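You operate a simulated robot arm through the tools that you are given. There is no shell and no other tool. Be economical: measure what you need, move in short steps, check, and stop when the job is done.

Carry out the task below with a simulated two-armed robot. There is one attempt and no reset: what you move stays moved.

TASK
Punch and sow the grey tray in the sower, draw it out and sieve grit over it.
Fine: lever down and up, slider to DROP and back once; a thin layer that hides the seeds; jar back. Set down upright: grit jar.

It is judged by the outcome, as a careful person would: the job done as asked, and still so three seconds after it is handed in. It fails if anything else is knocked over, pushed out of place, dropped, spilled or broken.

THE ROBOT
Two 7-joint arms with fingered hands on one trunk, on a base that drives. Base frame: it is fixed to the floor where the robot stands at the start and does not move with it; the origin is under the middle of the robot, x ahead of it, y to its left, z up. Readings come in m, rad, newtons and seconds.
The left shoulder is at the start at [0.063, 0.186, 1.181], the right one opposite. With the tool pointing down near the work surface each hand reaches from about 0.1 to 0.78 m from the robot's upright axis, wherever it stands, measured 20 degrees to its own side. Places, roughly: peg lever [0.5, -0.2, 1]; plate sower [0.5, -0.4, 0.9]; sower slider [0.5, -0.3, 0.9]; sower tray [0.5, -0.4, 0.8]. Payload 3.6 kg a hand.
The TCP of each hand is the grasp point between the finger pads, 0.026 m short of the fingertips. In the tool frame z runs along the fingers and y along their closing line. The gripper opens to 0.088 m. The gripper's body begins 0.03 m behind the TCP. The gripper is a hand of 3 fingers: y runs from the thumb to the fingers, the wrist lies at [-0.017, -0.098, -0.164] in the tool frame, and closing takes about 1.5 s.
Orientation is that of the tool frame in the base frame, as a unit quaternion [w, x, y, z]. With the fingers straight down and the wrist toward the robot, the tool's x, y and z point along [0, 1, 0], [1, 0, 0] and [0, 0, -1] of the base frame.

THE INTERFACE
- The arms move only by the tool drive_tool. It takes "left_moves", "right_moves" or both (then of equal length, played together; a hand with none holds still); each is a list of rows, each a list of 7 numbers: the shift along the tool's x, y, z in units of 25 mm (1.0 is 25 mm), then the turn, a rotation vector about the tool's x, y, z in units of 5 degrees (1.0 is 5 degrees), then the closure in counts, from 0 (fully open) to 255 (shut). In form: [[tx, ty, tz, ax, ay, az, claw], ...]. A call has 1 to 8 rows; each row shifts and turns the commanded pose from where the row before left it, along the tool's axes as they then stand. A call with a number of a shift or a turn outside -1 to 1 is refused whole. Each row takes 0.2 s and may step no farther than 0.05 m and 0.15 rad from the row before; otherwise, or with a gripper value out of range, the whole call is refused. A pose out of reach is approached as far as the arm can. The call stops where the force on the tool passes 80 N (or 10 N more than at its start, if that is more) or the arm is blocked; 0.2 s more then pass. Each finger travels about 0.153 m/s and halts on what it meets, pressing with about 30 N; the grip force reading is that of the motor and also rises with nothing between the fingers. The clock runs only during rows and for 0.2 s after the last one: add rows that do not move to give the fingers time. The reply holds the time, the measured pose of the TCP, the force on the tool along the base axes, the opening and the grip force, in the units named above and with some noise, with the torque about the TCP (base axes, N m) and any sound that the robot's microphone picked up, and new pictures: "views" is both (left out), scene, wrist or none (wrist: the cameras of the hands that moved).
- Cameras (640 x 400 px; columns grow to the right, rows downward): "scene" is now at [0.2389, -0.0442, 1.11]; the picture's right is [-0.46, -0.89, 0.00], its down [-0.14, 0.07, -0.99] and it looks along [0.88, -0.45, -0.15] (base axes); focal length 214 px, centre (320, 200). "left" rides on the left gripper at [-0.056, -0.08, -0.102] in its tool frame; the picture's right is [-0.73, -0.32, 0.60], its down [0.62, -0.67, 0.41] and it looks along [0.27, 0.68, 0.69] (tool axes); focal length 247 px, centre (320, 200). "right" rides on the right gripper at [0.056, -0.08, -0.102] in its tool frame; the picture's right is [-0.74, 0.32, -0.60], its down [-0.62, -0.67, 0.41] and it looks along [-0.27, 0.68, 0.69] (tool axes); focal length 247 px, centre (320, 200). There is no depth. A picture from a camera that has moved, and an enlarged one, comes with that camera's place and axes in the base frame and with its lens.
- move_column(by): slides the trunk up (or, below 0, down) by that many m; the arms and the scene camera ride with it, the base frame stays. It gives what a move gives, with no picture.
- base_move(legs): drives the robot by 1 to 6 legs, each [ahead, left, turn to the left] in m, m and rad, along the robot's own axes; the way and the turn of a leg run together, so that a leg with both is an arc; at most 1.5 m and 3.142 rad a leg. The arms and the cameras ride along, it lands a little off, and it stops where it bumps. It gives what a move gives, and a new picture of the scene camera.
- grasp_type(shape, hand): the hand has 3 fingers and takes this shape, open, in about a second: jaw (thumb against the fingers, like two jaws); tri (thumb and two fingers); tip (a fingertip pinch); poke (one finger out to press); point (the index stretched); flat (the hand flat); cup (the hand cupped); fist (a fist). The gripper value then closes the fingers along that shape, each until it touches; the sizes above hold for jaw. It gives what a move gives, with no picture.
- head_to(pan, tilt): turns the head with the scene camera to pan (to the left, within 1.047 rad either way) and tilt (down, from -0.506 to 1.204), counted from straight ahead of the robot. It gives what a move gives, and a new picture of the scene camera.
- inspect(camera, box): a new picture of the part [left, top, right, bottom] of that camera's present view, enlarged. No time passes.
- hand_in(): hands the job in; it is judged then, once.

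Work in short steps. Places have to be worked out from the pictures, the camera data and where the tool is seen: move nearer, look again, correct. Check each grasp and each placing, and mend what went wrong. You have 120 turns and 260 pictures in all, those below and enlarged ones among them. Open the grippers and draw the arms clear of the work before you hand the job in, unless the task says otherwise; then end with one line.

The tools are called after "Emit:" as a command line: name --argument value ..., lists and objects as JSON in quotes. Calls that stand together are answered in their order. drive_tool: Moves the arms, as the interface text tells. Its arguments: {"type":"object","properties":{"left_moves":{"type":"array","items":{"type":"array","items":{"type":"number"}}},"right_moves":{"type":"array","items":{"type":"array","items":{"type":"number"}}},"views":{"type":"string","enum":["both","scene","wrist","none"]}},"required":[]} The other tools are called the same way: move_column (by) slides the trunk up or down; grasp_type (shape, hand) gives the hand a shape; base_move (legs) drives the base; head_to (pan, tilt) turns the head that bears the scene camera; inspect (camera, box) takes an enlarged picture of a part of a camera's view; hand_in () hands the job in.

At the start:

```text
clock: 0.0
left_eef_pos: [0.4715, -0.0702, 1.3061]
left_orientation: [0.0, 0.706, 0.708, 0.0]
left_contact_force: [0.5, 0.0, -0.2]
left_wrist_torque: [0.03, -0.02, -0.02]
left_width: 0.0879
left_gripper_force: 0.2
left_shape: jaw
right_eef_pos: [0.3486, -0.4265, 1.308]
right_orientation: [0.0, 0.706, 0.708, 0.0]
right_contact_force: [0.3, -0.5, -0.3]
right_wrist_torque: [0.02, 0.03, 0.01]
right_width: 0.0877
right_gripper_force: 0.1
right_shape: jaw
trunk travel left (down, up): [-0.325, 0.432]
robot x, y, heading: [0.002, -0.0015, -0.004]
head pan, tilt: [-0.476, 0.154]
```

scene: 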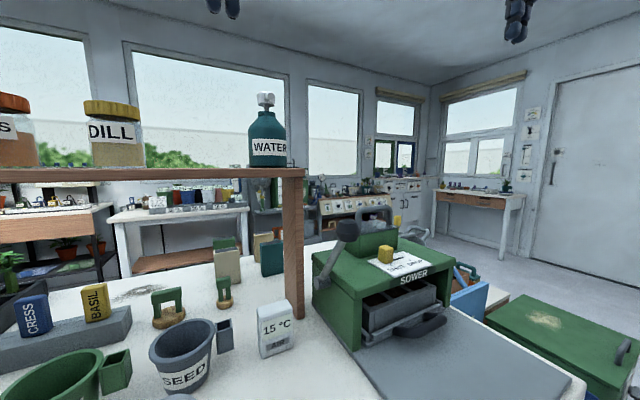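
right: 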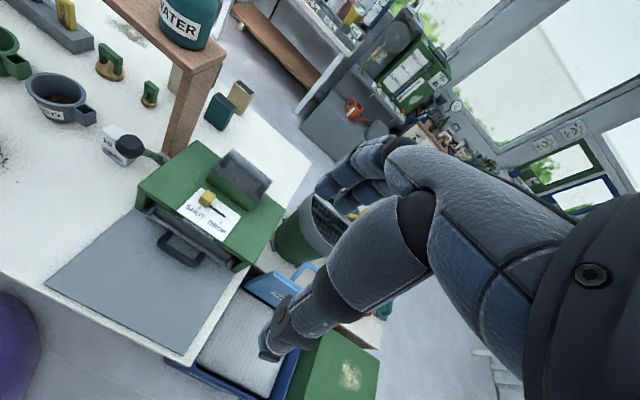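
left: 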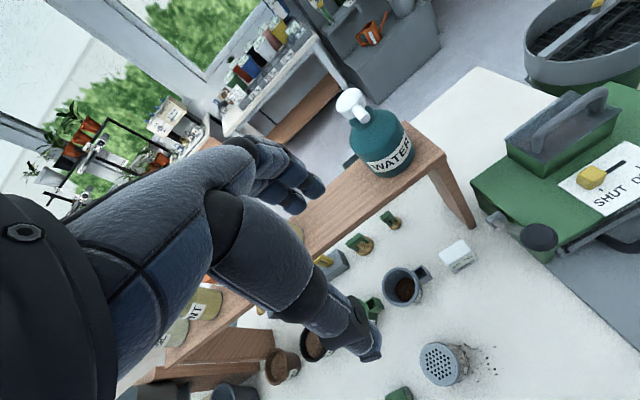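

I'll start by looking over the bench to find the sower, the tray and the grit jar.

Emit:
head_to --pan -0.5 --tilt 0.6

Emit:
inspect --camera "left" --box '[120, 200, 500, 400]'

Emit:
inspect --camera "right" --box '[60, 100, 340, 300]'

```text
clock: 0.9
left_eef_pos: [0.4703, -0.071, 1.305]
left_orientation: [0.0, 0.708, 0.707, 0.0]
left_contact_force: [0.7, -0.7, 1.0]
left_wrist_torque: [-0.01, 0.02, -0.02]
left_width: 0.0877
left_gripper_force: 0.1
left_shape: jaw
right_eef_pos: [0.3493, -0.4265, 1.3076]
right_orientation: [0.0, 0.707, 0.707, 0.0]
right_contact_force: [-0.4, 0.7, 0.1]
right_wrist_torque: [0.01, 0.01, -0.01]
right_width: 0.0877
right_gripper_force: 0.0
right_shape: jaw
trunk travel left (down, up): [-0.325, 0.432]
robot x, y, heading: [0.0026, -0.001, -0.002]
head pan, tilt: [-0.499, 0.6]
camera scene: at [0.2341, -0.0439, 1.0689], right [-0.48, -0.88, 0.0], down [-0.5, 0.27, -0.83], along [0.72, -0.4, -0.56], focal length 214 px, centre (320, 200)
```

scene: 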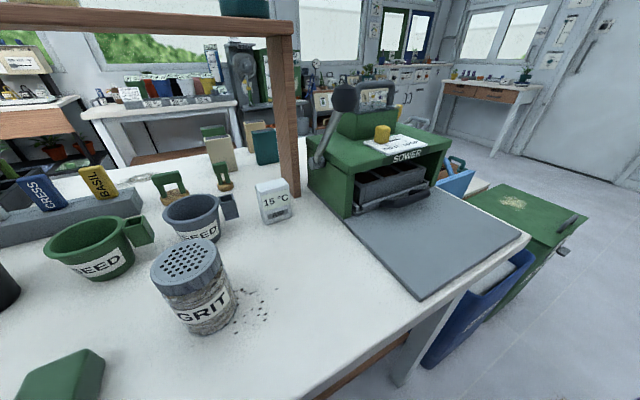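

```text
1.68 times, centred on (310, 300) of left
camera zoom: at [0.3911, -0.1265, 1.4068], right [-0.32, -0.73, -0.6], down [-0.67, 0.62, -0.41], along [0.68, 0.27, -0.69], focal length 416 px, centre (337, 32)
```

zoom: 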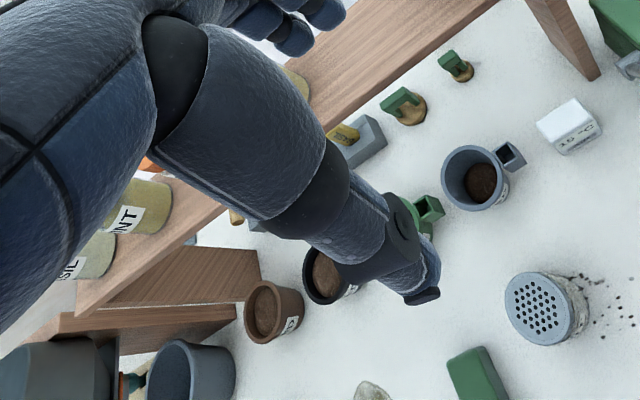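

```text
2.00 times, centred on (200, 200) of right
camera zoom: at [0.2698, -0.3694, 1.4097], right [0.32, -0.74, 0.6], down [-0.67, -0.62, -0.41], along [0.68, -0.27, -0.69], focal length 494 px, centre (560, 200)
```

zoom: 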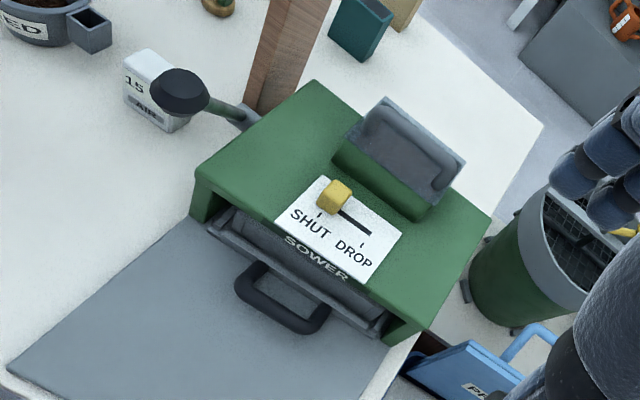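

The jar's lid centre works out at about [0.424, 0.005, 0.895]. The slider knob is at about [0.525, -0.335, 0.956], the lever knob at [0.477, -0.213, 1.028] and its pivot at [0.563, -0.22, 0.905]. I'll look at the sower more closely.

Emit:
head_to --pan -0.75 --tilt 0.5

Emit:
inspect --camera "scene" --box '[200, 80, 440, 240]'

```text
clock: 1.7
left_eef_pos: [0.4703, -0.0706, 1.3055]
left_orientation: [0.0, 0.707, 0.707, -0.001]
left_contact_force: [1.6, 0.4, 0.6]
left_wrist_torque: [-0.01, -0.01, 0.05]
left_width: 0.0877
left_gripper_force: 0.1
left_shape: jaw
right_eef_pos: [0.349, -0.4271, 1.3089]
right_orientation: [0.0, 0.708, 0.707, 0.001]
right_contact_force: [-1.1, -0.4, -0.4]
right_wrist_torque: [0.03, 0.03, 0.02]
right_width: 0.0879
right_gripper_force: 0.1
right_shape: jaw
trunk travel left (down, up): [-0.325, 0.432]
robot x, y, heading: [-0.0001, -0.0001, 0.001]
head pan, tilt: [-0.75, 0.499]
camera scene: at [0.2231, -0.0636, 1.0779], right [-0.68, -0.73, 0.0], down [-0.35, 0.33, -0.88], along [0.64, -0.6, -0.48], focal length 214 px, centre (320, 200)
```

scene: 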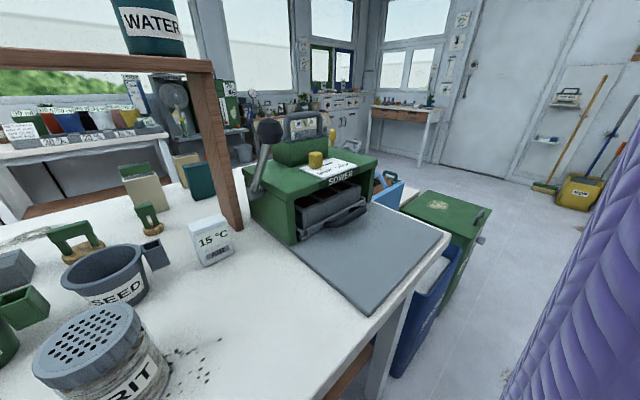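

```text
2.50 times, centred on (320, 160) of scene
camera zoom: at [0.2231, -0.0636, 1.0779], right [-0.68, -0.73, 0.0], down [-0.35, 0.33, -0.88], along [0.64, -0.6, -0.48], focal length 536 px, centre (320, 300)
```

zoom: 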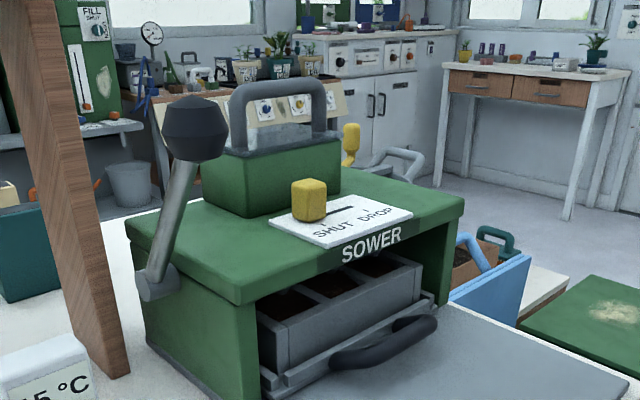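

The sower sits square to the axes: front at x≈0.456, y from -0.22 to -0.45, top at z≈0.93. I'll turn the right hand so its jaws close along base y, so it can grip the lever knob from above and the lever can swing.

Emit:
drive_tool --right_moves '[[0, 0, 0, 0, 0, -1, 0], [0, 0, 0, 0, 0, -1, 0], [0, 0, 0, 0, 0, -1, 0], [0, 0, 0, 0, 0, -1, 0], [0, 0, 0, 0, 0, -1, 0], [0, 0, 0, 0, 0, -1, 0], [0, 0, 0, 0, 0, -1, 0], [0, 0, 0, 0, 0, -1, 0]]' --views "none"

Emit:
drive_tool --right_moves '[[0, 0, 0, 0, 0, -1, 0], [0, 0, 0, 0, 0, -1, 0], [0, 0, 0, 0, 0, -1, 0], [0, 0, 0, 0, 0, -1, 0], [0, 0, 0, 0, 0, -1, 0], [0, 0, 0, 0, 0, -1, 0], [0, 0, 0, 0, 0, -1, 0], [0, 0, 0, 0, 0, -1, 0]]' --views "none"

Emit:
drive_tool --right_moves '[[0, 0, 0, 0, 0, -1, 0], [0, 0, 0, 0, 0, -1, 0], [-1, 1, 0.5, 0, 0, 0, 0], [-1, 1, 0.5, 0, 0, 0, 0], [-1, 1, 0.5, 0, 0, 0, 0], [-1, 1, 0.5, 0, 0, 0, 0], [-1, 1, 0.5, 0, 0, 0, 0], [0, 1, 0.5, 0, 0, 0, 0]]' --views "both"

```text
clock: 3.5
left_eef_pos: [0.472, -0.07, 1.305]
left_orientation: [-0.001, 0.707, 0.707, 0.0]
left_contact_force: [0.9, -0.7, 0.4]
left_wrist_torque: [-0.03, -0.01, 0.02]
left_width: 0.0876
left_gripper_force: 0.0
left_shape: jaw
right_eef_pos: [0.3496, -0.4271, 1.3081]
right_orientation: [0.0, 0.422, 0.907, 0.0]
right_contact_force: [0.3, -0.2, 0.6]
right_wrist_torque: [0.0, 0.0, 0.02]
right_width: 0.0876
right_gripper_force: 0.1
right_shape: jaw
trunk travel left (down, up): [-0.325, 0.432]
robot x, y, heading: [-0.003, -0.0006, -0.009]
head pan, tilt: [-0.75, 0.499]
```

```text
clock: 5.3
left_eef_pos: [0.47, -0.0696, 1.3058]
left_orientation: [0.0, 0.708, 0.707, 0.0]
left_contact_force: [0.1, -0.1, -0.1]
left_wrist_torque: [-0.02, 0.01, 0.0]
left_width: 0.0877
left_gripper_force: 0.1
left_shape: jaw
right_eef_pos: [0.3497, -0.4266, 1.3079]
right_orientation: [0.0, 0.086, 0.996, 0.0]
right_contact_force: [-0.5, -0.2, -0.2]
right_wrist_torque: [0.02, 0.03, -0.02]
right_width: 0.0875
right_gripper_force: 0.0
right_shape: jaw
trunk travel left (down, up): [-0.325, 0.432]
robot x, y, heading: [-0.0017, -0.0033, -0.003]
head pan, tilt: [-0.75, 0.499]
```

```text
clock: 7.1
left_eef_pos: [0.4717, -0.0702, 1.3051]
left_orientation: [0.001, 0.707, 0.707, 0.001]
left_contact_force: [0.0, -0.1, -0.1]
left_wrist_torque: [0.01, 0.0, -0.01]
left_width: 0.0877
left_gripper_force: 0.0
left_shape: jaw
right_eef_pos: [0.4759, -0.2759, 1.2309]
right_orientation: [0.0, 0.001, 1.0, 0.001]
right_contact_force: [0.5, -0.4, 0.5]
right_wrist_torque: [-0.01, -0.02, 0.0]
right_width: 0.088
right_gripper_force: 0.0
right_shape: jaw
trunk travel left (down, up): [-0.325, 0.432]
robot x, y, heading: [0.0006, -0.001, -0.004]
head pan, tilt: [-0.75, 0.499]
camera scene: at [0.223, -0.0635, 1.078], right [-0.68, -0.73, 0.0], down [-0.35, 0.33, -0.88], along [0.64, -0.6, -0.48], focal length 214 px, centre (320, 200)
camera right: at [0.4194, -0.3545, 1.3335], right [0.74, 0.32, 0.6], down [0.62, -0.67, -0.41], along [0.27, 0.68, -0.69], focal length 247 px, centre (320, 200)
```

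scene: 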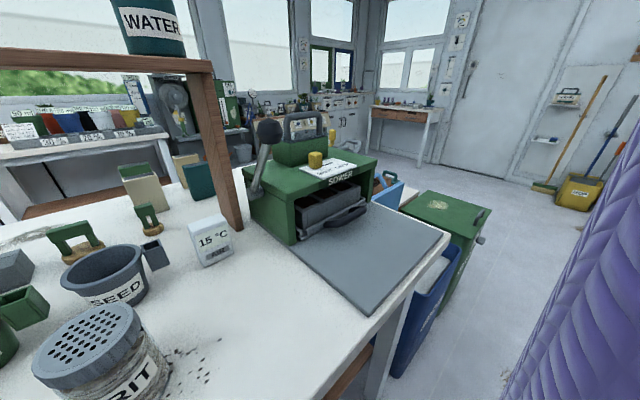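
right: 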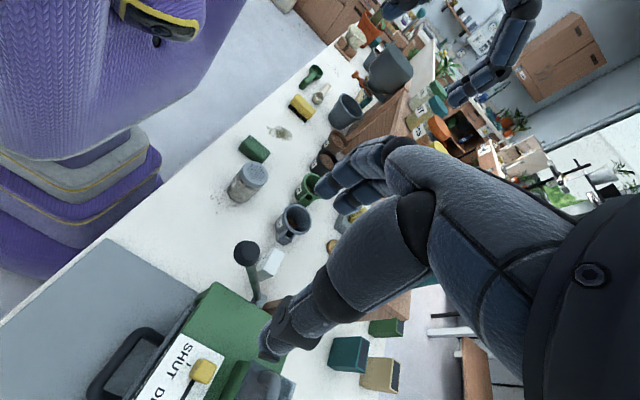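

The hand's own camera confirms the knob at [0.477, -0.214, 1.027]. I'll move over it and go down around it.

Emit:
drive_tool --right_moves '[[0, 1, 0, 0, 0, 0, 0], [0, 1, 0.5, 0, 0, 0, 0], [0, 0.5, 1, 0, 0, 0, 0], [0, 0, 1, 0, 0, 0, 0], [0, 0, 1, 0, 0, 0, 0], [0, 0, 1, 0, 0, 0, 0]]' --views "both"

```text
clock: 8.5
left_eef_pos: [0.4722, -0.0701, 1.3056]
left_orientation: [0.0, 0.707, 0.707, 0.0]
left_contact_force: [-0.6, 0.2, -0.3]
left_wrist_torque: [0.02, -0.02, -0.01]
left_width: 0.0879
left_gripper_force: 0.0
left_shape: jaw
right_eef_pos: [0.4761, -0.2148, 1.1208]
right_orientation: [0.0, 0.0, 1.0, 0.001]
right_contact_force: [0.0, -0.3, 0.0]
right_wrist_torque: [0.03, -0.04, -0.03]
right_width: 0.0877
right_gripper_force: 0.0
right_shape: jaw
trunk travel left (down, up): [-0.325, 0.432]
robot x, y, heading: [0.0003, -0.0, 0.002]
head pan, tilt: [-0.75, 0.499]
camera scene: at [0.2233, -0.0638, 1.0778], right [-0.68, -0.73, 0.0], down [-0.35, 0.33, -0.88], along [0.64, -0.6, -0.48], focal length 214 px, centre (320, 200)
camera right: at [0.4201, -0.2935, 1.2224], right [0.73, 0.32, 0.6], down [0.62, -0.67, -0.41], along [0.27, 0.68, -0.69], focal length 247 px, centre (320, 200)
```

scene: 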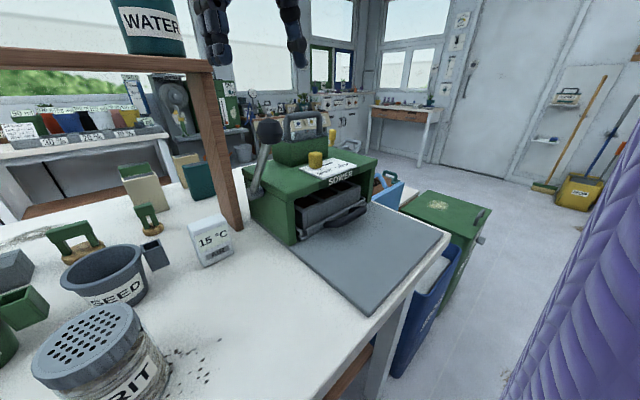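
right: 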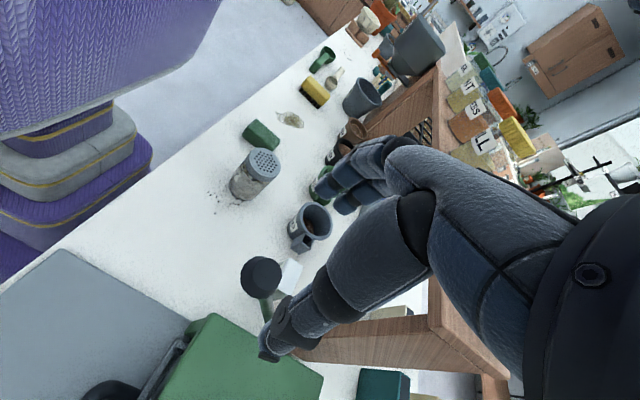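

The hand is centred on the knob, so I'll descend and watch the force.

Emit:
drive_tool --right_moves '[[0, 0, 1, 0, 0, 0, 0], [0, 0, 1, 0, 0, 0, 0], [0, 0, 1, 0, 0, 0, 0], [0, 0, 0.6, 0, 0, 0, 0]]' --views "both"

```text
clock: 9.5
left_eef_pos: [0.4708, -0.0703, 1.3056]
left_orientation: [0.0, 0.707, 0.707, 0.0]
left_contact_force: [-0.3, 0.7, 0.0]
left_wrist_torque: [0.03, -0.05, 0.01]
left_width: 0.0877
left_gripper_force: 0.0
left_shape: jaw
right_eef_pos: [0.476, -0.2158, 1.0307]
right_orientation: [0.001, -0.001, 1.0, 0.0]
right_contact_force: [-0.2, -0.4, -0.3]
right_wrist_torque: [0.01, 0.0, -0.03]
right_width: 0.0876
right_gripper_force: 0.0
right_shape: jaw
trunk travel left (down, up): [-0.325, 0.432]
robot x, y, heading: [0.0024, -0.0007, 0.004]
head pan, tilt: [-0.75, 0.499]
camera scene: at [0.2231, -0.0636, 1.0779], right [-0.68, -0.73, 0.0], down [-0.35, 0.33, -0.88], along [0.64, -0.6, -0.48], focal length 214 px, centre (320, 200)
camera right: at [0.4192, -0.2935, 1.1314], right [0.73, 0.32, 0.6], down [0.62, -0.67, -0.41], along [0.27, 0.68, -0.69], focal length 247 px, centre (320, 200)
```

scene: 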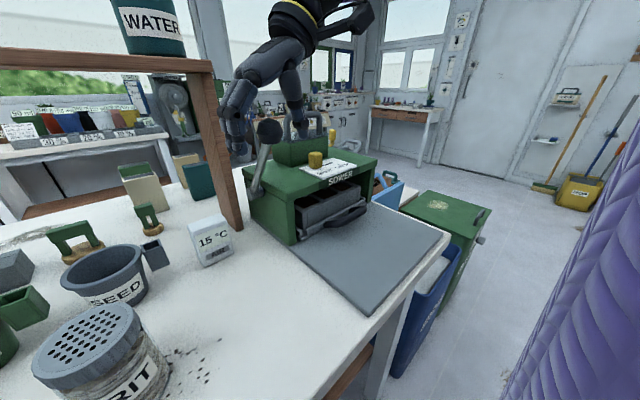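
right: 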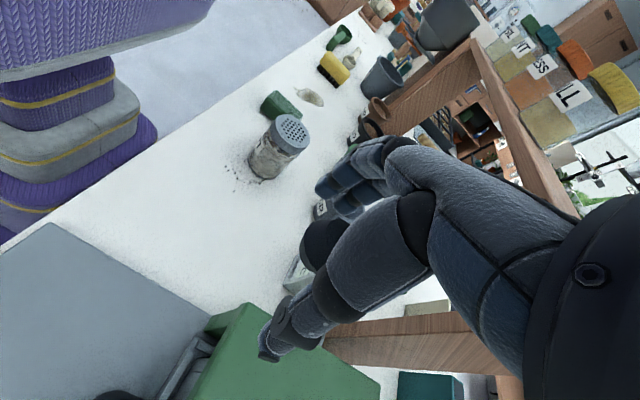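

The knob now lies between thumb and fingers. I'll close on it.

Emit:
drive_tool --right_moves '[[0, 0, 0, 0, 0, 0, 255], [0, 0, 0, 0, 0, 0, 255], [0, 0, 0, 0, 0, 0, 255], [0, 0, 0, 0, 0, 0, 255], [0, 0, 0, 0, 0, 0, 255], [0, 0, 0, 0, 0, 0, 255]]' --views "both"

```text
clock: 10.9
left_eef_pos: [0.4728, -0.0684, 1.3055]
left_orientation: [0.0, 0.707, 0.707, -0.002]
left_contact_force: [0.4, 0.1, 0.9]
left_wrist_torque: [0.0, -0.02, -0.01]
left_width: 0.0877
left_gripper_force: 0.1
left_shape: jaw
right_eef_pos: [0.4753, -0.2139, 1.0278]
right_orientation: [-0.002, 0.001, 1.0, -0.001]
right_contact_force: [2.6, 11.8, -14.0]
right_wrist_torque: [0.18, 0.04, 0.24]
right_width: 0.0179
right_gripper_force: 29.5
right_shape: jaw
trunk travel left (down, up): [-0.325, 0.432]
robot x, y, heading: [-0.002, 0.0, -0.002]
head pan, tilt: [-0.75, 0.499]
camera scene: at [0.2243, -0.0627, 1.0776], right [-0.68, -0.73, 0.0], down [-0.35, 0.33, -0.88], along [0.64, -0.6, -0.48], focal length 214 px, centre (320, 200)
camera right: at [0.4203, -0.2924, 1.1309], right [0.74, 0.32, 0.6], down [0.62, -0.67, -0.41], along [0.27, 0.67, -0.69], focal length 247 px, centre (320, 200)
```

scene: 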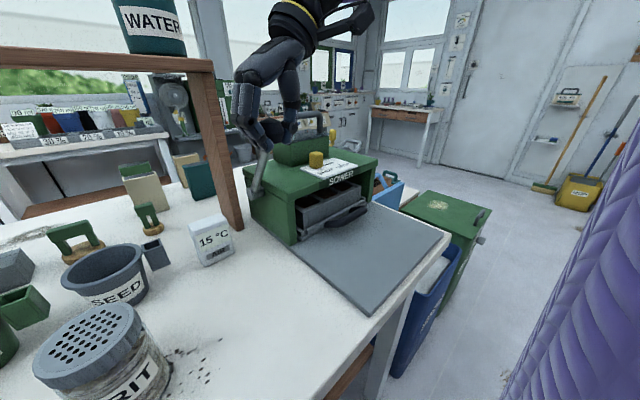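
right: 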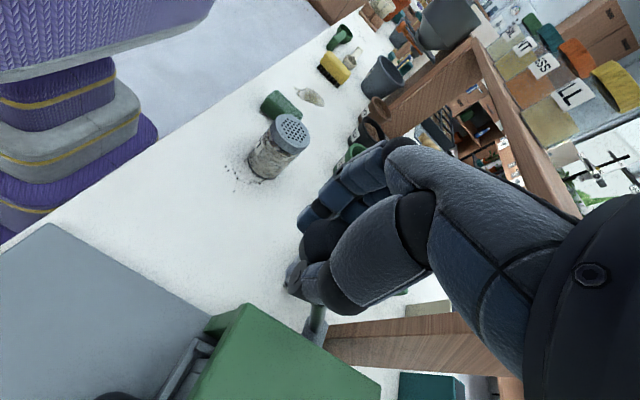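

The knob is held. I'll pull it down along its arc (radius about 0.146 m), in two halves.

Emit:
drive_tool --right_moves '[[0.33, 0, 0.25, 0, 0, 0, 255], [0.33, 0, 0.25, 0, 0, 0, 255], [0.56, 0, 0.56, 0, 0, 0, 255], [0.5, 0, 0.66, 0, 0, 0, 255], [0.39, 0, 0.71, 0, 0, 0, 255]]' --views "both"

```text
clock: 12.1
left_eef_pos: [0.4754, -0.07, 1.3036]
left_orientation: [-0.002, 0.708, 0.706, -0.001]
left_contact_force: [-1.4, 0.3, 0.1]
left_wrist_torque: [-0.03, 0.01, 0.0]
left_width: 0.0879
left_gripper_force: 0.0
left_shape: jaw
right_eef_pos: [0.4274, -0.214, 0.9701]
right_orientation: [0.002, 0.003, 1.0, 0.0]
right_contact_force: [28.6, 7.2, -9.2]
right_wrist_torque: [0.2, -0.47, -0.13]
right_width: 0.0184
right_gripper_force: 30.5
right_shape: jaw
trunk travel left (down, up): [-0.325, 0.432]
robot x, y, heading: [-0.0007, -0.0028, 0.003]
head pan, tilt: [-0.75, 0.499]
camera scene: at [0.2269, -0.0632, 1.0771], right [-0.68, -0.73, 0.0], down [-0.35, 0.33, -0.88], along [0.64, -0.6, -0.48], focal length 214 px, centre (320, 200)
camera right: at [0.3709, -0.2925, 1.0719], right [0.73, 0.31, 0.6], down [0.62, -0.67, -0.41], along [0.28, 0.67, -0.68], focal length 247 px, centre (320, 200)
```

scene: 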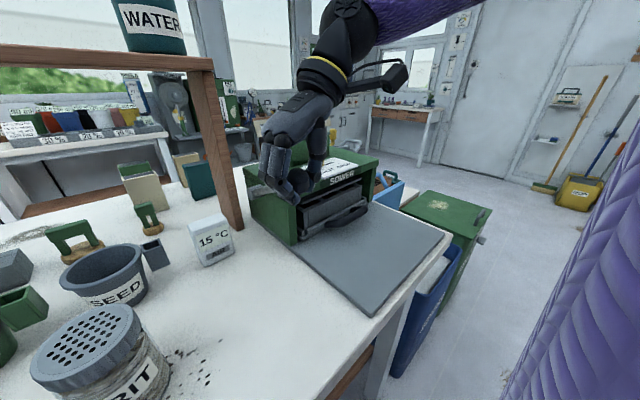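
right: 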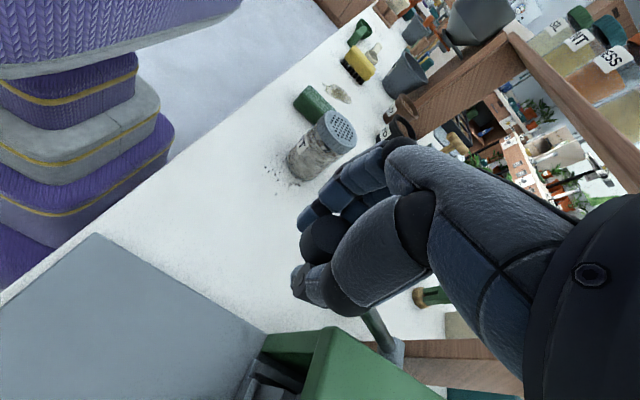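

The lever follows. A 28 N pull along +x means my path runs slightly too wide, so I'll continue down with less x travel.

Emit:
drive_tool --right_moves '[[0.0, 0, 0.5, 0, 0, 0, 255], [0.05, 0, 0.6, 0, 0, 0, 255], [0.05, 0, 0.6, 0, 0, 0, 255], [0, 0, 0.6, 0, 0, 0, 255]]' --views "scene"

```text
clock: 13.1
left_eef_pos: [0.4695, -0.0732, 1.3062]
left_orientation: [0.0, 0.707, 0.707, 0.0]
left_contact_force: [-0.2, -0.5, 0.2]
left_wrist_torque: [-0.03, -0.01, 0.0]
left_width: 0.0876
left_gripper_force: 0.1
left_shape: jaw
right_eef_pos: [0.4167, -0.2154, 0.911]
right_orientation: [-0.003, 0.001, 1.0, 0.0]
right_contact_force: [0.0, -10.1, 0.9]
right_wrist_torque: [0.06, 0.04, 0.05]
right_width: 0.0155
right_gripper_force: 30.3
right_shape: jaw
trunk travel left (down, up): [-0.325, 0.432]
robot x, y, heading: [-0.0031, -0.0013, -0.001]
head pan, tilt: [-0.75, 0.499]
camera scene: at [0.2229, -0.0653, 1.0778], right [-0.68, -0.73, 0.0], down [-0.35, 0.33, -0.88], along [0.64, -0.6, -0.48], focal length 214 px, centre (320, 200)
```

scene: 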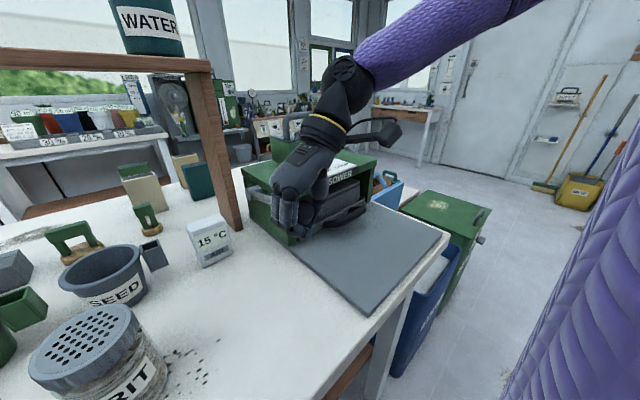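

Emit:
inspect --camera "right" --box '[160, 150, 480, 400]'

Emit:
inspect --camera "scene" --box '[220, 120, 400, 260]'

```text
1.60 times, centred on (320, 275) of right
camera zoom: at [0.362, -0.2943, 1.0132], right [0.74, 0.32, 0.6], down [0.62, -0.67, -0.41], along [0.26, 0.68, -0.69], focal length 395 px, centre (320, 80)
```

zoom: 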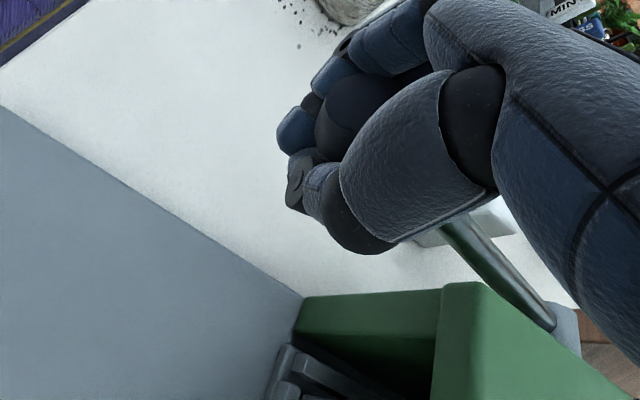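

```text
2.86 times, centred on (310, 190) of scene
camera zoom: at [0.2229, -0.0653, 1.0778], right [-0.68, -0.73, 0.0], down [-0.35, 0.33, -0.88], along [0.64, -0.6, -0.48], focal length 613 px, centre (349, 229)
```

zoom: 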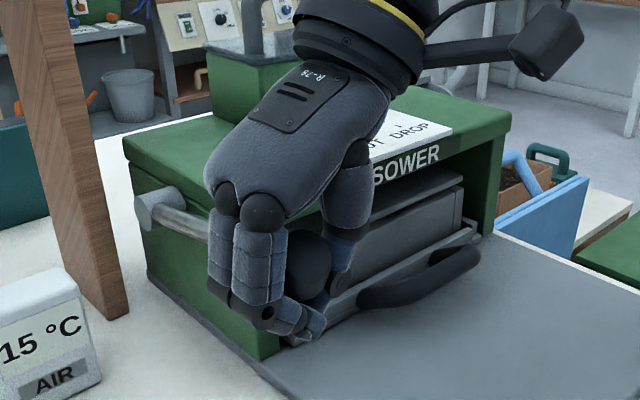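

The knob is still in the hand with the lever near level, and the peg plate seems to have come down in the opening. I'll go further down in small steps to find the stop.

Emit:
drive_tool --right_moves '[[0, 0, 0.4, 0, 0, 0, 255], [-0.05, 0, 0.4, 0, 0, 0, 255], [-0.1, 0, 0.4, 0, 0, 0, 255]]' --views "scene"

Emit:
inspect --camera "scene" --box '[220, 120, 400, 260]'

```text
clock: 13.9
left_eef_pos: [0.4656, -0.07, 1.309]
left_orientation: [0.002, 0.707, 0.707, 0.001]
left_contact_force: [0.1, 0.4, -0.2]
left_wrist_torque: [-0.03, 0.0, -0.02]
left_width: 0.0879
left_gripper_force: 0.0
left_shape: jaw
right_eef_pos: [0.4197, -0.2127, 0.8888]
right_orientation: [0.004, 0.001, 1.0, 0.003]
right_contact_force: [-13.7, -15.3, 47.4]
right_wrist_torque: [0.4, -0.42, -0.07]
right_width: 0.0122
right_gripper_force: 30.3
right_shape: jaw
trunk travel left (down, up): [-0.325, 0.432]
robot x, y, heading: [-0.0029, -0.0009, 0.002]
head pan, tilt: [-0.75, 0.499]
camera scene: at [0.2188, -0.0638, 1.0797], right [-0.68, -0.73, 0.0], down [-0.35, 0.33, -0.88], along [0.64, -0.6, -0.48], focal length 214 px, centre (320, 200)
```

scene: 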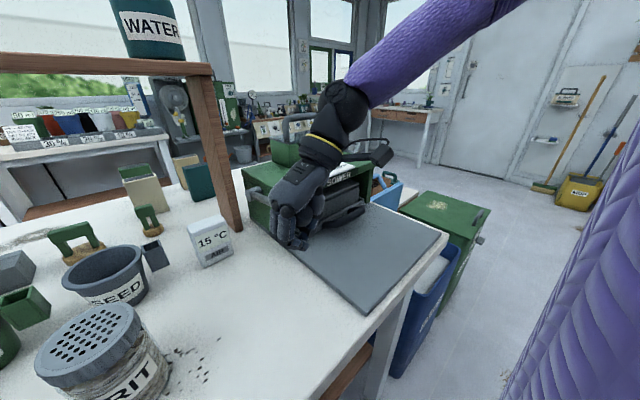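

```text
2.86 times, centred on (310, 190) of scene
camera zoom: at [0.2188, -0.0638, 1.0797], right [-0.68, -0.73, 0.0], down [-0.35, 0.33, -0.88], along [0.64, -0.6, -0.48], focal length 613 px, centre (349, 229)
```

zoom: 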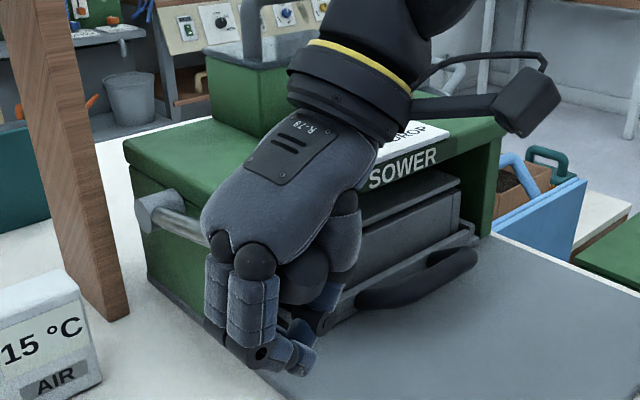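

At z≈0.89 the force reads 47 N upward and the lever has stopped moving, so it is fully down with the peg plate on the tray. I'll lift it back up along the arc.

Emit:
drive_tool --right_moves '[[0, 0, -0.7, 0, 0, 0, 255], [-0.07, 0, -0.8, 0, 0, 0, 255], [-0.14, 0, -0.8, 0, 0, 0, 255], [-0.29, 0, -0.76, 0, 0, 0, 255], [-0.39, 0, -0.71, 0, 0, 0, 255], [-0.5, 0, -0.66, 0, 0, 0, 255], [-0.5, 0, -0.56, 0, 0, 0, 255]]' --views "scene"

Emit:
inspect --camera "scene" --box '[220, 80, 400, 260]'

```text
clock: 15.5
left_eef_pos: [0.4721, -0.0713, 1.3043]
left_orientation: [0.0, 0.707, 0.707, 0.0]
left_contact_force: [0.2, -0.6, 0.1]
left_wrist_torque: [0.03, -0.01, 0.01]
left_width: 0.0876
left_gripper_force: 0.0
left_shape: jaw
right_eef_pos: [0.4698, -0.2143, 1.0043]
right_orientation: [-0.001, -0.001, 1.0, 0.0]
right_contact_force: [0.5, -5.5, -9.3]
right_wrist_torque: [0.09, 0.04, 0.04]
right_width: 0.0119
right_gripper_force: 29.9
right_shape: jaw
trunk travel left (down, up): [-0.325, 0.432]
robot x, y, heading: [-0.0037, -0.0002, 0.0]
head pan, tilt: [-0.75, 0.499]
camera scene: at [0.2236, -0.0646, 1.0776], right [-0.68, -0.73, 0.0], down [-0.35, 0.33, -0.88], along [0.64, -0.6, -0.48], focal length 214 px, centre (320, 200)
```

scene: 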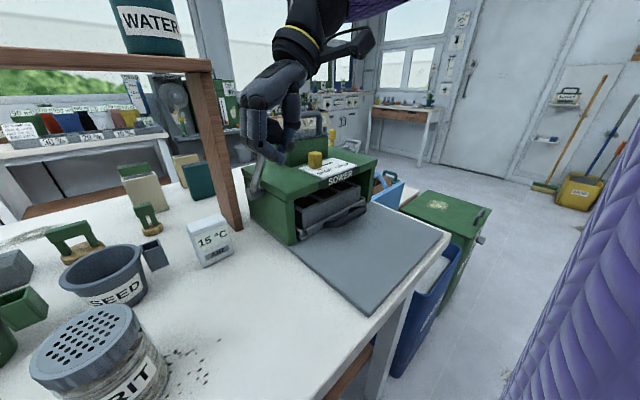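

```text
2.22 times, centred on (310, 170) of scene
camera zoom: at [0.2236, -0.0646, 1.0776], right [-0.68, -0.73, 0.0], down [-0.35, 0.33, -0.88], along [0.64, -0.6, -0.48], focal length 477 px, centre (342, 267)
```

zoom: 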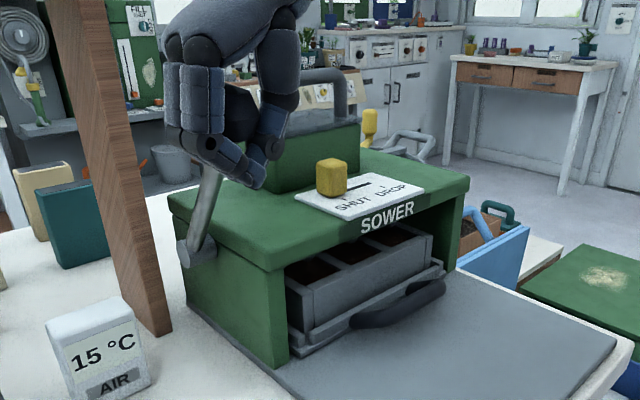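

The lever is nearly back up. I'll nudge it to its top stop and then release.

Emit:
drive_tool --right_moves '[[-0.25, 0, -0.25, 0, 0, 0, 255], [-0.25, 0, -0.2, 0, 0, 0, 255], [-0.2, 0, -0.1, 0, 0, 0, 255]]' --views "none"

Emit:
drive_tool --right_moves '[[0, 0, 0, 0, 0, 0, 0], [0, 0, 0, 0, 0, 0, 0], [0, 0, 0, 0, 0, 0, 0], [0, 0, 0, 0, 0, 0, 0], [0, 0, 0, 0, 0, 0, 0]]' --views "both"

```text
clock: 16.3
left_eef_pos: [0.4684, -0.0716, 1.3049]
left_orientation: [-0.001, 0.706, 0.708, 0.0]
left_contact_force: [0.0, 0.1, -0.3]
left_wrist_torque: [0.02, 0.0, 0.01]
left_width: 0.0879
left_gripper_force: 0.2
left_shape: jaw
right_eef_pos: [0.4783, -0.2175, 1.0116]
right_orientation: [-0.015, -0.005, 1.0, -0.005]
right_contact_force: [-34.5, 0.8, -46.3]
right_wrist_torque: [-0.05, 0.06, 0.19]
right_width: 0.0137
right_gripper_force: 29.6
right_shape: jaw
trunk travel left (down, up): [-0.325, 0.432]
robot x, y, heading: [-0.0016, 0.0002, -0.003]
head pan, tilt: [-0.75, 0.499]
```

```text
clock: 17.5
left_eef_pos: [0.4707, -0.0713, 1.3055]
left_orientation: [0.0, 0.707, 0.707, -0.001]
left_contact_force: [0.3, 0.9, 0.0]
left_wrist_torque: [0.0, 0.03, 0.01]
left_width: 0.0875
left_gripper_force: 0.1
left_shape: jaw
right_eef_pos: [0.4876, -0.2161, 1.021]
right_orientation: [0.0, 0.0, 1.0, -0.001]
right_contact_force: [0.3, 0.8, -0.2]
right_wrist_torque: [-0.01, 0.01, 0.0]
right_width: 0.0876
right_gripper_force: 0.1
right_shape: jaw
trunk travel left (down, up): [-0.325, 0.432]
robot x, y, heading: [0.0013, 0.0034, -0.004]
head pan, tilt: [-0.75, 0.499]
camera scene: at [0.2231, -0.0636, 1.0779], right [-0.68, -0.73, 0.0], down [-0.35, 0.33, -0.88], along [0.64, -0.6, -0.48], focal length 214 px, centre (320, 200)
camera right: at [0.4316, -0.2929, 1.1227], right [0.73, 0.32, 0.6], down [0.62, -0.67, -0.41], along [0.27, 0.68, -0.69], focal length 247 px, centre (320, 200)
```

scene: 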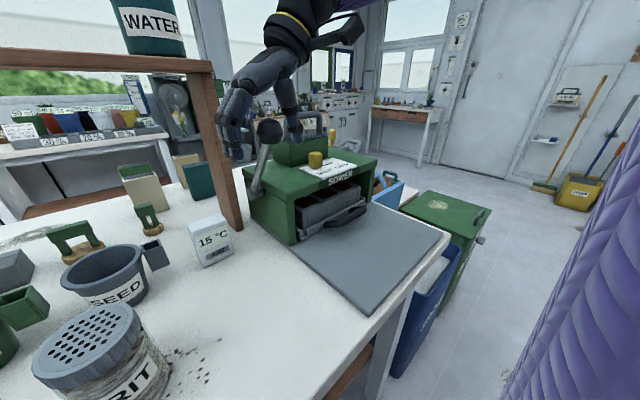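
right: 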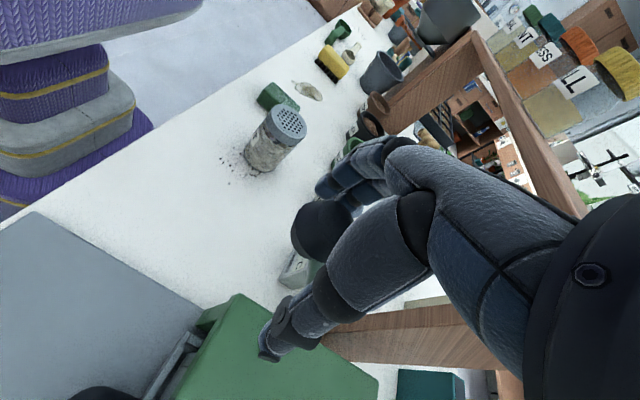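

The lever is up against its stop and free. I'll rise clear of it, tilt the hand 30° so it stays away from the hopper, and move across towards the slider knob.

Emit:
drive_tool --right_moves '[[0, 0, -1, 0, 0, 0, 0], [0, 0, -1, 0, 0, 0, 0], [0, 0, -1, 0, 0, 0, 0], [0, 0, -1, 0, 0, 0, 0], [0, -1, -0.5, 0, 0, 0, 0], [0, -1, 0, 0, 0, 0, 0], [0, -1, 0, 0, 0, 0, 0], [0, -1, 0, 0, 0, 0, 0]]' --views "none"

Emit:
drive_tool --right_moves '[[0, 0, 0, 0, -1, 0, 0], [0, -0.8, 0, 0, -1, 0, 0], [0, 0, 0, 0, -1, 0, 0], [0, 0, 0, 0, -1, 0, 0], [0, 0, 0, 0, -1, 0, 0], [0, 0, 0, 0, -1, 0, 100], [0, 0, 0, 0, 0, 0, 100]]' --views "both"

```text
clock: 19.3
left_eef_pos: [0.4713, -0.0705, 1.3056]
left_orientation: [-0.001, 0.707, 0.707, 0.0]
left_contact_force: [-0.5, 0.0, 0.2]
left_wrist_torque: [0.0, -0.01, 0.0]
left_width: 0.0879
left_gripper_force: 0.0
left_shape: jaw
right_eef_pos: [0.4872, -0.3146, 1.1341]
right_orientation: [-0.001, 0.0, 1.0, 0.001]
right_contact_force: [0.6, 0.3, 0.3]
right_wrist_torque: [-0.02, -0.02, -0.03]
right_width: 0.0877
right_gripper_force: 0.0
right_shape: jaw
trunk travel left (down, up): [-0.325, 0.432]
robot x, y, heading: [0.0004, 0.0016, 0.006]
head pan, tilt: [-0.75, 0.499]
```

```text
clock: 20.9
left_eef_pos: [0.4709, -0.0693, 1.3066]
left_orientation: [0.0, 0.707, 0.707, 0.001]
left_contact_force: [0.3, -0.4, -0.6]
left_wrist_torque: [-0.01, 0.02, 0.0]
left_width: 0.0876
left_gripper_force: 0.1
left_shape: jaw
right_eef_pos: [0.4865, -0.3348, 1.1334]
right_orientation: [0.259, 0.0, 0.966, 0.0]
right_contact_force: [0.3, 0.1, -0.8]
right_wrist_torque: [0.0, -0.04, -0.03]
right_width: 0.054
right_gripper_force: 0.0
right_shape: jaw
trunk travel left (down, up): [-0.325, 0.432]
robot x, y, heading: [-0.002, -0.0024, 0.002]
head pan, tilt: [-0.75, 0.499]
camera scene: at [0.2232, -0.0635, 1.0779], right [-0.68, -0.73, 0.0], down [-0.35, 0.33, -0.88], along [0.64, -0.6, -0.48], focal length 214 px, centre (320, 200)
camera right: at [0.388, -0.4132, 1.1926], right [0.34, 0.32, 0.89], down [0.75, -0.67, -0.04], along [0.58, 0.68, -0.46], focal length 247 px, centre (320, 200)
```

scene: 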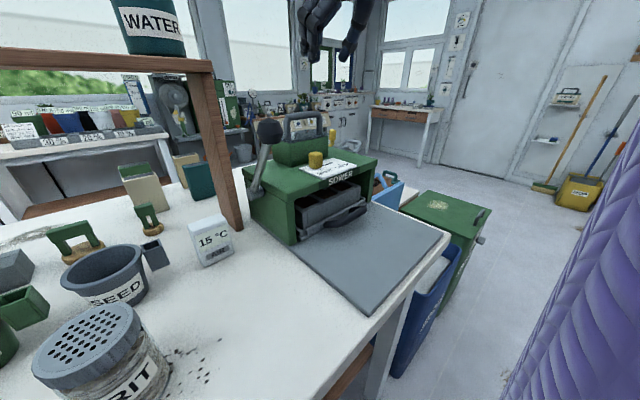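
right: 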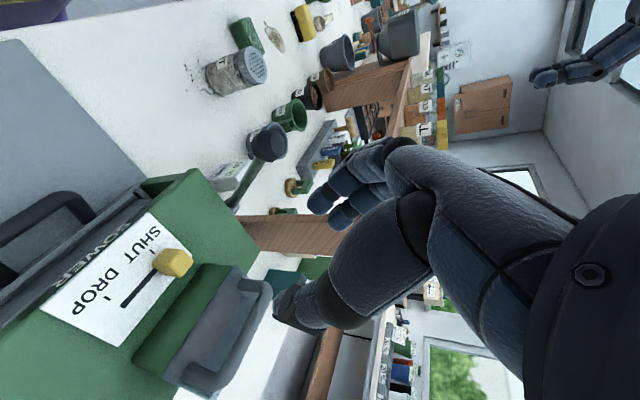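

The knob is re-measured at [0.521, -0.337, 0.955]. I'll come to just above it along the tilted axis.

Emit:
drive_tool --right_moves '[[1, -0.1, 1, 0, 0, 0, 100], [1, 0, 1, 0, 0, 0, 100], [0.45, 0, 1, 0, 0, 0, 100], [0, 0, 1, 0, 0, 0, 100], [0, 0, 0.4, 0, 0, 0, 100]]' --views "both"

```text
clock: 22.1
left_eef_pos: [0.4705, -0.0703, 1.3058]
left_orientation: [0.0, 0.707, 0.707, 0.0]
left_contact_force: [-0.7, 0.3, -0.1]
left_wrist_torque: [0.02, 0.01, -0.02]
left_width: 0.0878
left_gripper_force: 0.0
left_shape: jaw
right_eef_pos: [0.4897, -0.3369, 1.0077]
right_orientation: [0.259, 0.0, 0.966, -0.001]
right_contact_force: [-0.3, 0.9, 1.2]
right_wrist_torque: [0.0, 0.01, 0.02]
right_width: 0.0538
right_gripper_force: 0.0
right_shape: jaw
trunk travel left (down, up): [-0.325, 0.432]
robot x, y, heading: [0.0044, -0.0001, -0.004]
head pan, tilt: [-0.75, 0.499]
camera scene: at [0.223, -0.0637, 1.0779], right [-0.68, -0.73, 0.0], down [-0.35, 0.33, -0.88], along [0.64, -0.6, -0.48], focal length 214 px, centre (320, 200)
camera right: at [0.3904, -0.4157, 1.0666], right [0.34, 0.32, 0.89], down [0.75, -0.67, -0.04], along [0.58, 0.68, -0.46], focal length 247 px, centre (320, 200)
```

scene: 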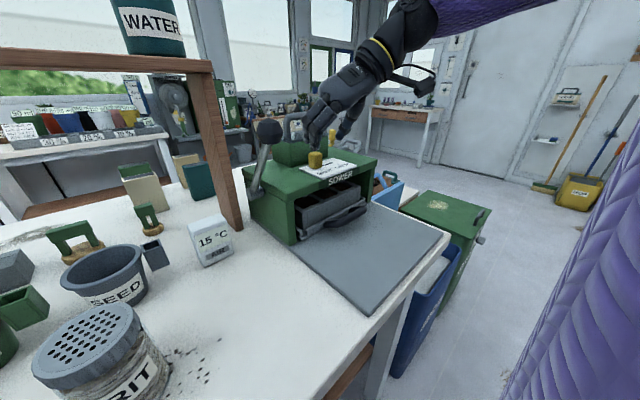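
right: 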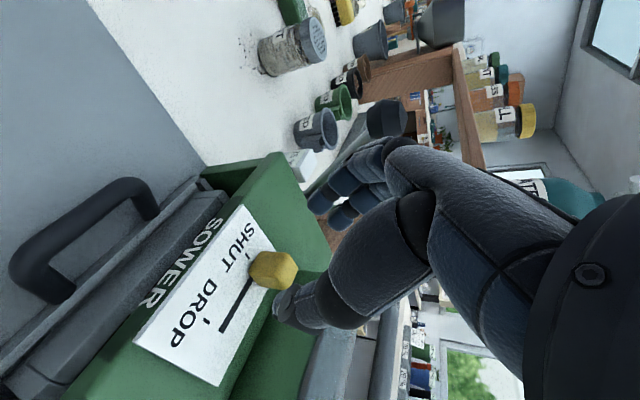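

Emit:
drive_tool --right_moves '[[0, -0.15, 1, 0, 0, 0, 90], [0, 0, 0.9, 0, 0, 0, 90]]' --views "both"

Emit:
inspect --camera "scene" --box '[220, 80, 400, 260]'

```text
clock: 22.7
left_eef_pos: [0.472, -0.0702, 1.3039]
left_orientation: [0.0, 0.707, 0.707, 0.0]
left_contact_force: [-0.3, -0.5, 0.0]
left_wrist_torque: [0.03, 0.0, 0.01]
left_width: 0.0875
left_gripper_force: 0.0
left_shape: jaw
right_eef_pos: [0.5147, -0.34, 0.9649]
right_orientation: [0.259, 0.0, 0.966, 0.001]
right_contact_force: [-1.4, -0.1, 0.9]
right_wrist_torque: [-0.01, 0.0, 0.01]
right_width: 0.0566
right_gripper_force: 0.0
right_shape: jaw
trunk travel left (down, up): [-0.325, 0.432]
robot x, y, heading: [-0.0003, 0.0003, 0.001]
head pan, tilt: [-0.75, 0.499]
camera scene: at [0.2232, -0.0637, 1.0778], right [-0.68, -0.73, 0.0], down [-0.35, 0.33, -0.88], along [0.64, -0.6, -0.48], focal length 214 px, centre (320, 200)
camera right: at [0.4154, -0.4195, 1.0265], right [0.34, 0.32, 0.89], down [0.74, -0.67, -0.04], along [0.58, 0.68, -0.46], focal length 247 px, centre (320, 200)
```

scene: 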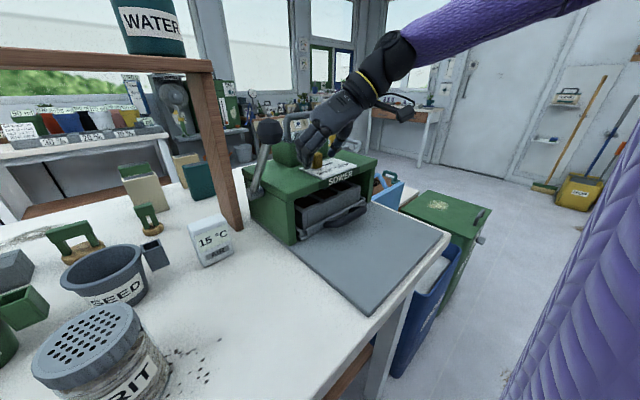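
right: 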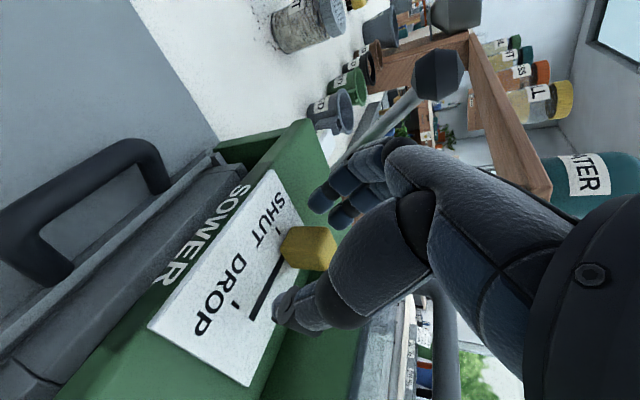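

```text
2.22 times, centred on (310, 170) of scene
camera zoom: at [0.2232, -0.0637, 1.0778], right [-0.68, -0.73, 0.0], down [-0.35, 0.33, -0.88], along [0.64, -0.6, -0.48], focal length 477 px, centre (342, 267)
```

zoom: 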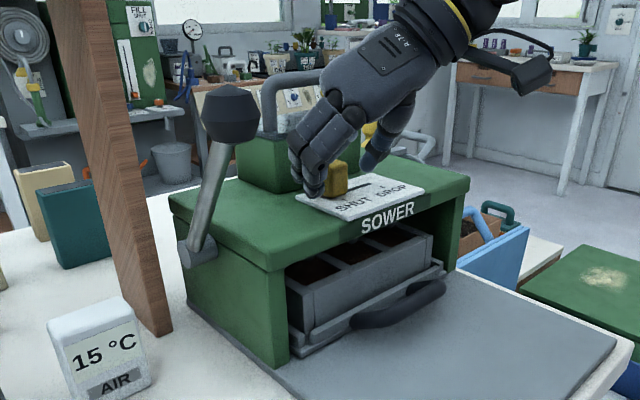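

The knob is between the fingers and the thumb. I'll close on it.

Emit:
drive_tool --right_moves '[[0, 0, 0, 0, 0, 0, 255], [0, 0, 0, 0, 0, 0, 255], [0, 0, 0, 0, 0, 0, 255], [0, 0, 0, 0, 0, 0, 255]]' --views "both"

```text
clock: 23.7
left_eef_pos: [0.4721, -0.0706, 1.3058]
left_orientation: [0.001, 0.707, 0.708, -0.001]
left_contact_force: [1.3, -0.2, -0.6]
left_wrist_torque: [-0.01, -0.01, -0.03]
left_width: 0.0879
left_gripper_force: 0.1
left_shape: jaw
right_eef_pos: [0.5148, -0.3412, 0.9675]
right_orientation: [0.258, -0.001, 0.966, 0.0]
right_contact_force: [-0.9, 0.4, -3.1]
right_wrist_torque: [-0.01, 0.02, 0.03]
right_width: 0.0155
right_gripper_force: 30.0
right_shape: jaw
trunk travel left (down, up): [-0.325, 0.432]
robot x, y, heading: [-0.002, 0.0028, -0.002]
head pan, tilt: [-0.75, 0.499]
camera scene: at [0.2232, -0.0637, 1.0778], right [-0.68, -0.73, 0.0], down [-0.35, 0.33, -0.88], along [0.64, -0.6, -0.48], focal length 214 px, centre (320, 200)
camera right: at [0.4153, -0.4194, 1.0266], right [0.34, 0.32, 0.89], down [0.74, -0.67, -0.05], along [0.58, 0.68, -0.46], focal length 247 px, centre (320, 200)
```

scene: 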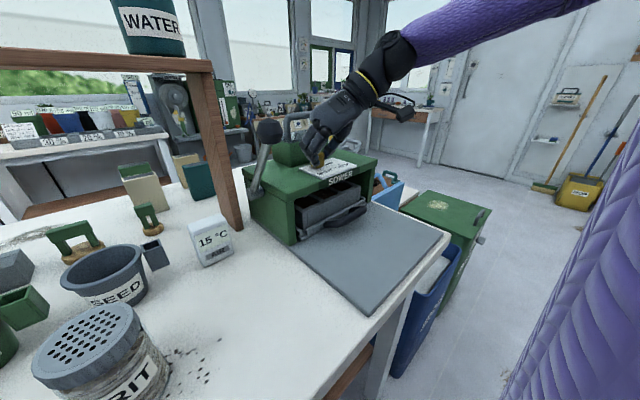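
right: 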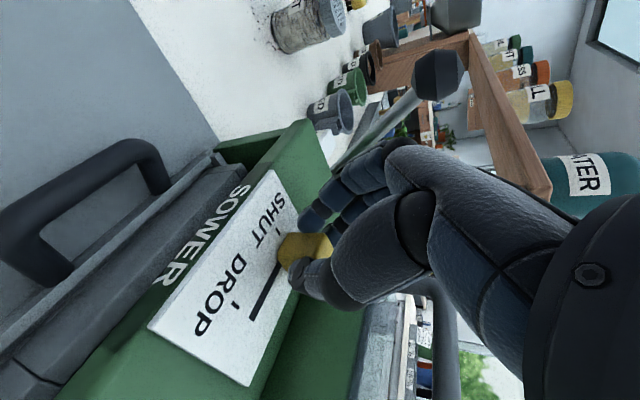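

The knob is gripped. I'll slide it along -y to DROP in 10 mm rows.

Emit:
drive_tool --right_moves '[[0, -0.4, 0, 0, 0, 0, 255], [0, -0.4, 0, 0, 0, 0, 255], [0, -0.4, 0, 0, 0, 0, 255], [0, -0.4, 0, 0, 0, 0, 255]]' --views "both"

```text
clock: 24.7
left_eef_pos: [0.4711, -0.0698, 1.3063]
left_orientation: [0.0, 0.707, 0.707, 0.001]
left_contact_force: [-0.3, 0.7, -0.6]
left_wrist_torque: [0.03, -0.01, 0.01]
left_width: 0.0875
left_gripper_force: 0.0
left_shape: jaw
right_eef_pos: [0.5138, -0.3807, 0.9664]
right_orientation: [0.26, 0.0, 0.966, 0.0]
right_contact_force: [3.6, -0.1, -1.0]
right_wrist_torque: [0.04, -0.02, 0.0]
right_width: 0.0155
right_gripper_force: 29.7
right_shape: jaw
trunk travel left (down, up): [-0.325, 0.432]
robot x, y, heading: [0.0025, -0.0011, -0.0]
head pan, tilt: [-0.75, 0.499]
camera scene: at [0.2236, -0.0637, 1.0778], right [-0.68, -0.73, 0.0], down [-0.35, 0.33, -0.88], along [0.64, -0.6, -0.48], focal length 214 px, centre (320, 200)
camera right: at [0.4148, -0.4593, 1.0263], right [0.34, 0.32, 0.89], down [0.74, -0.67, -0.04], along [0.58, 0.68, -0.46], focal length 247 px, centre (320, 200)
```

scene: 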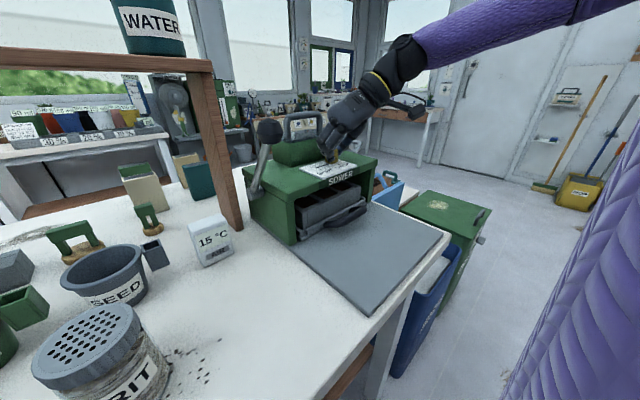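
right: 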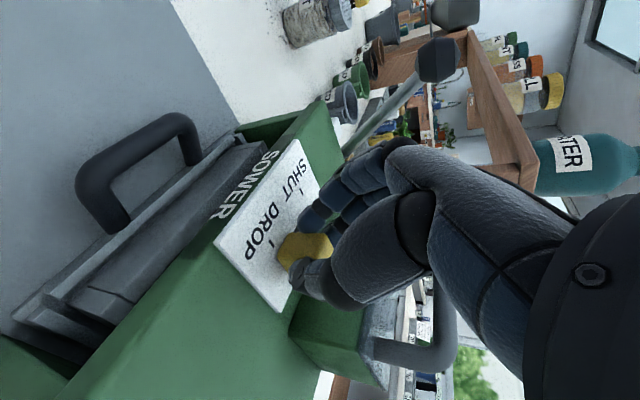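

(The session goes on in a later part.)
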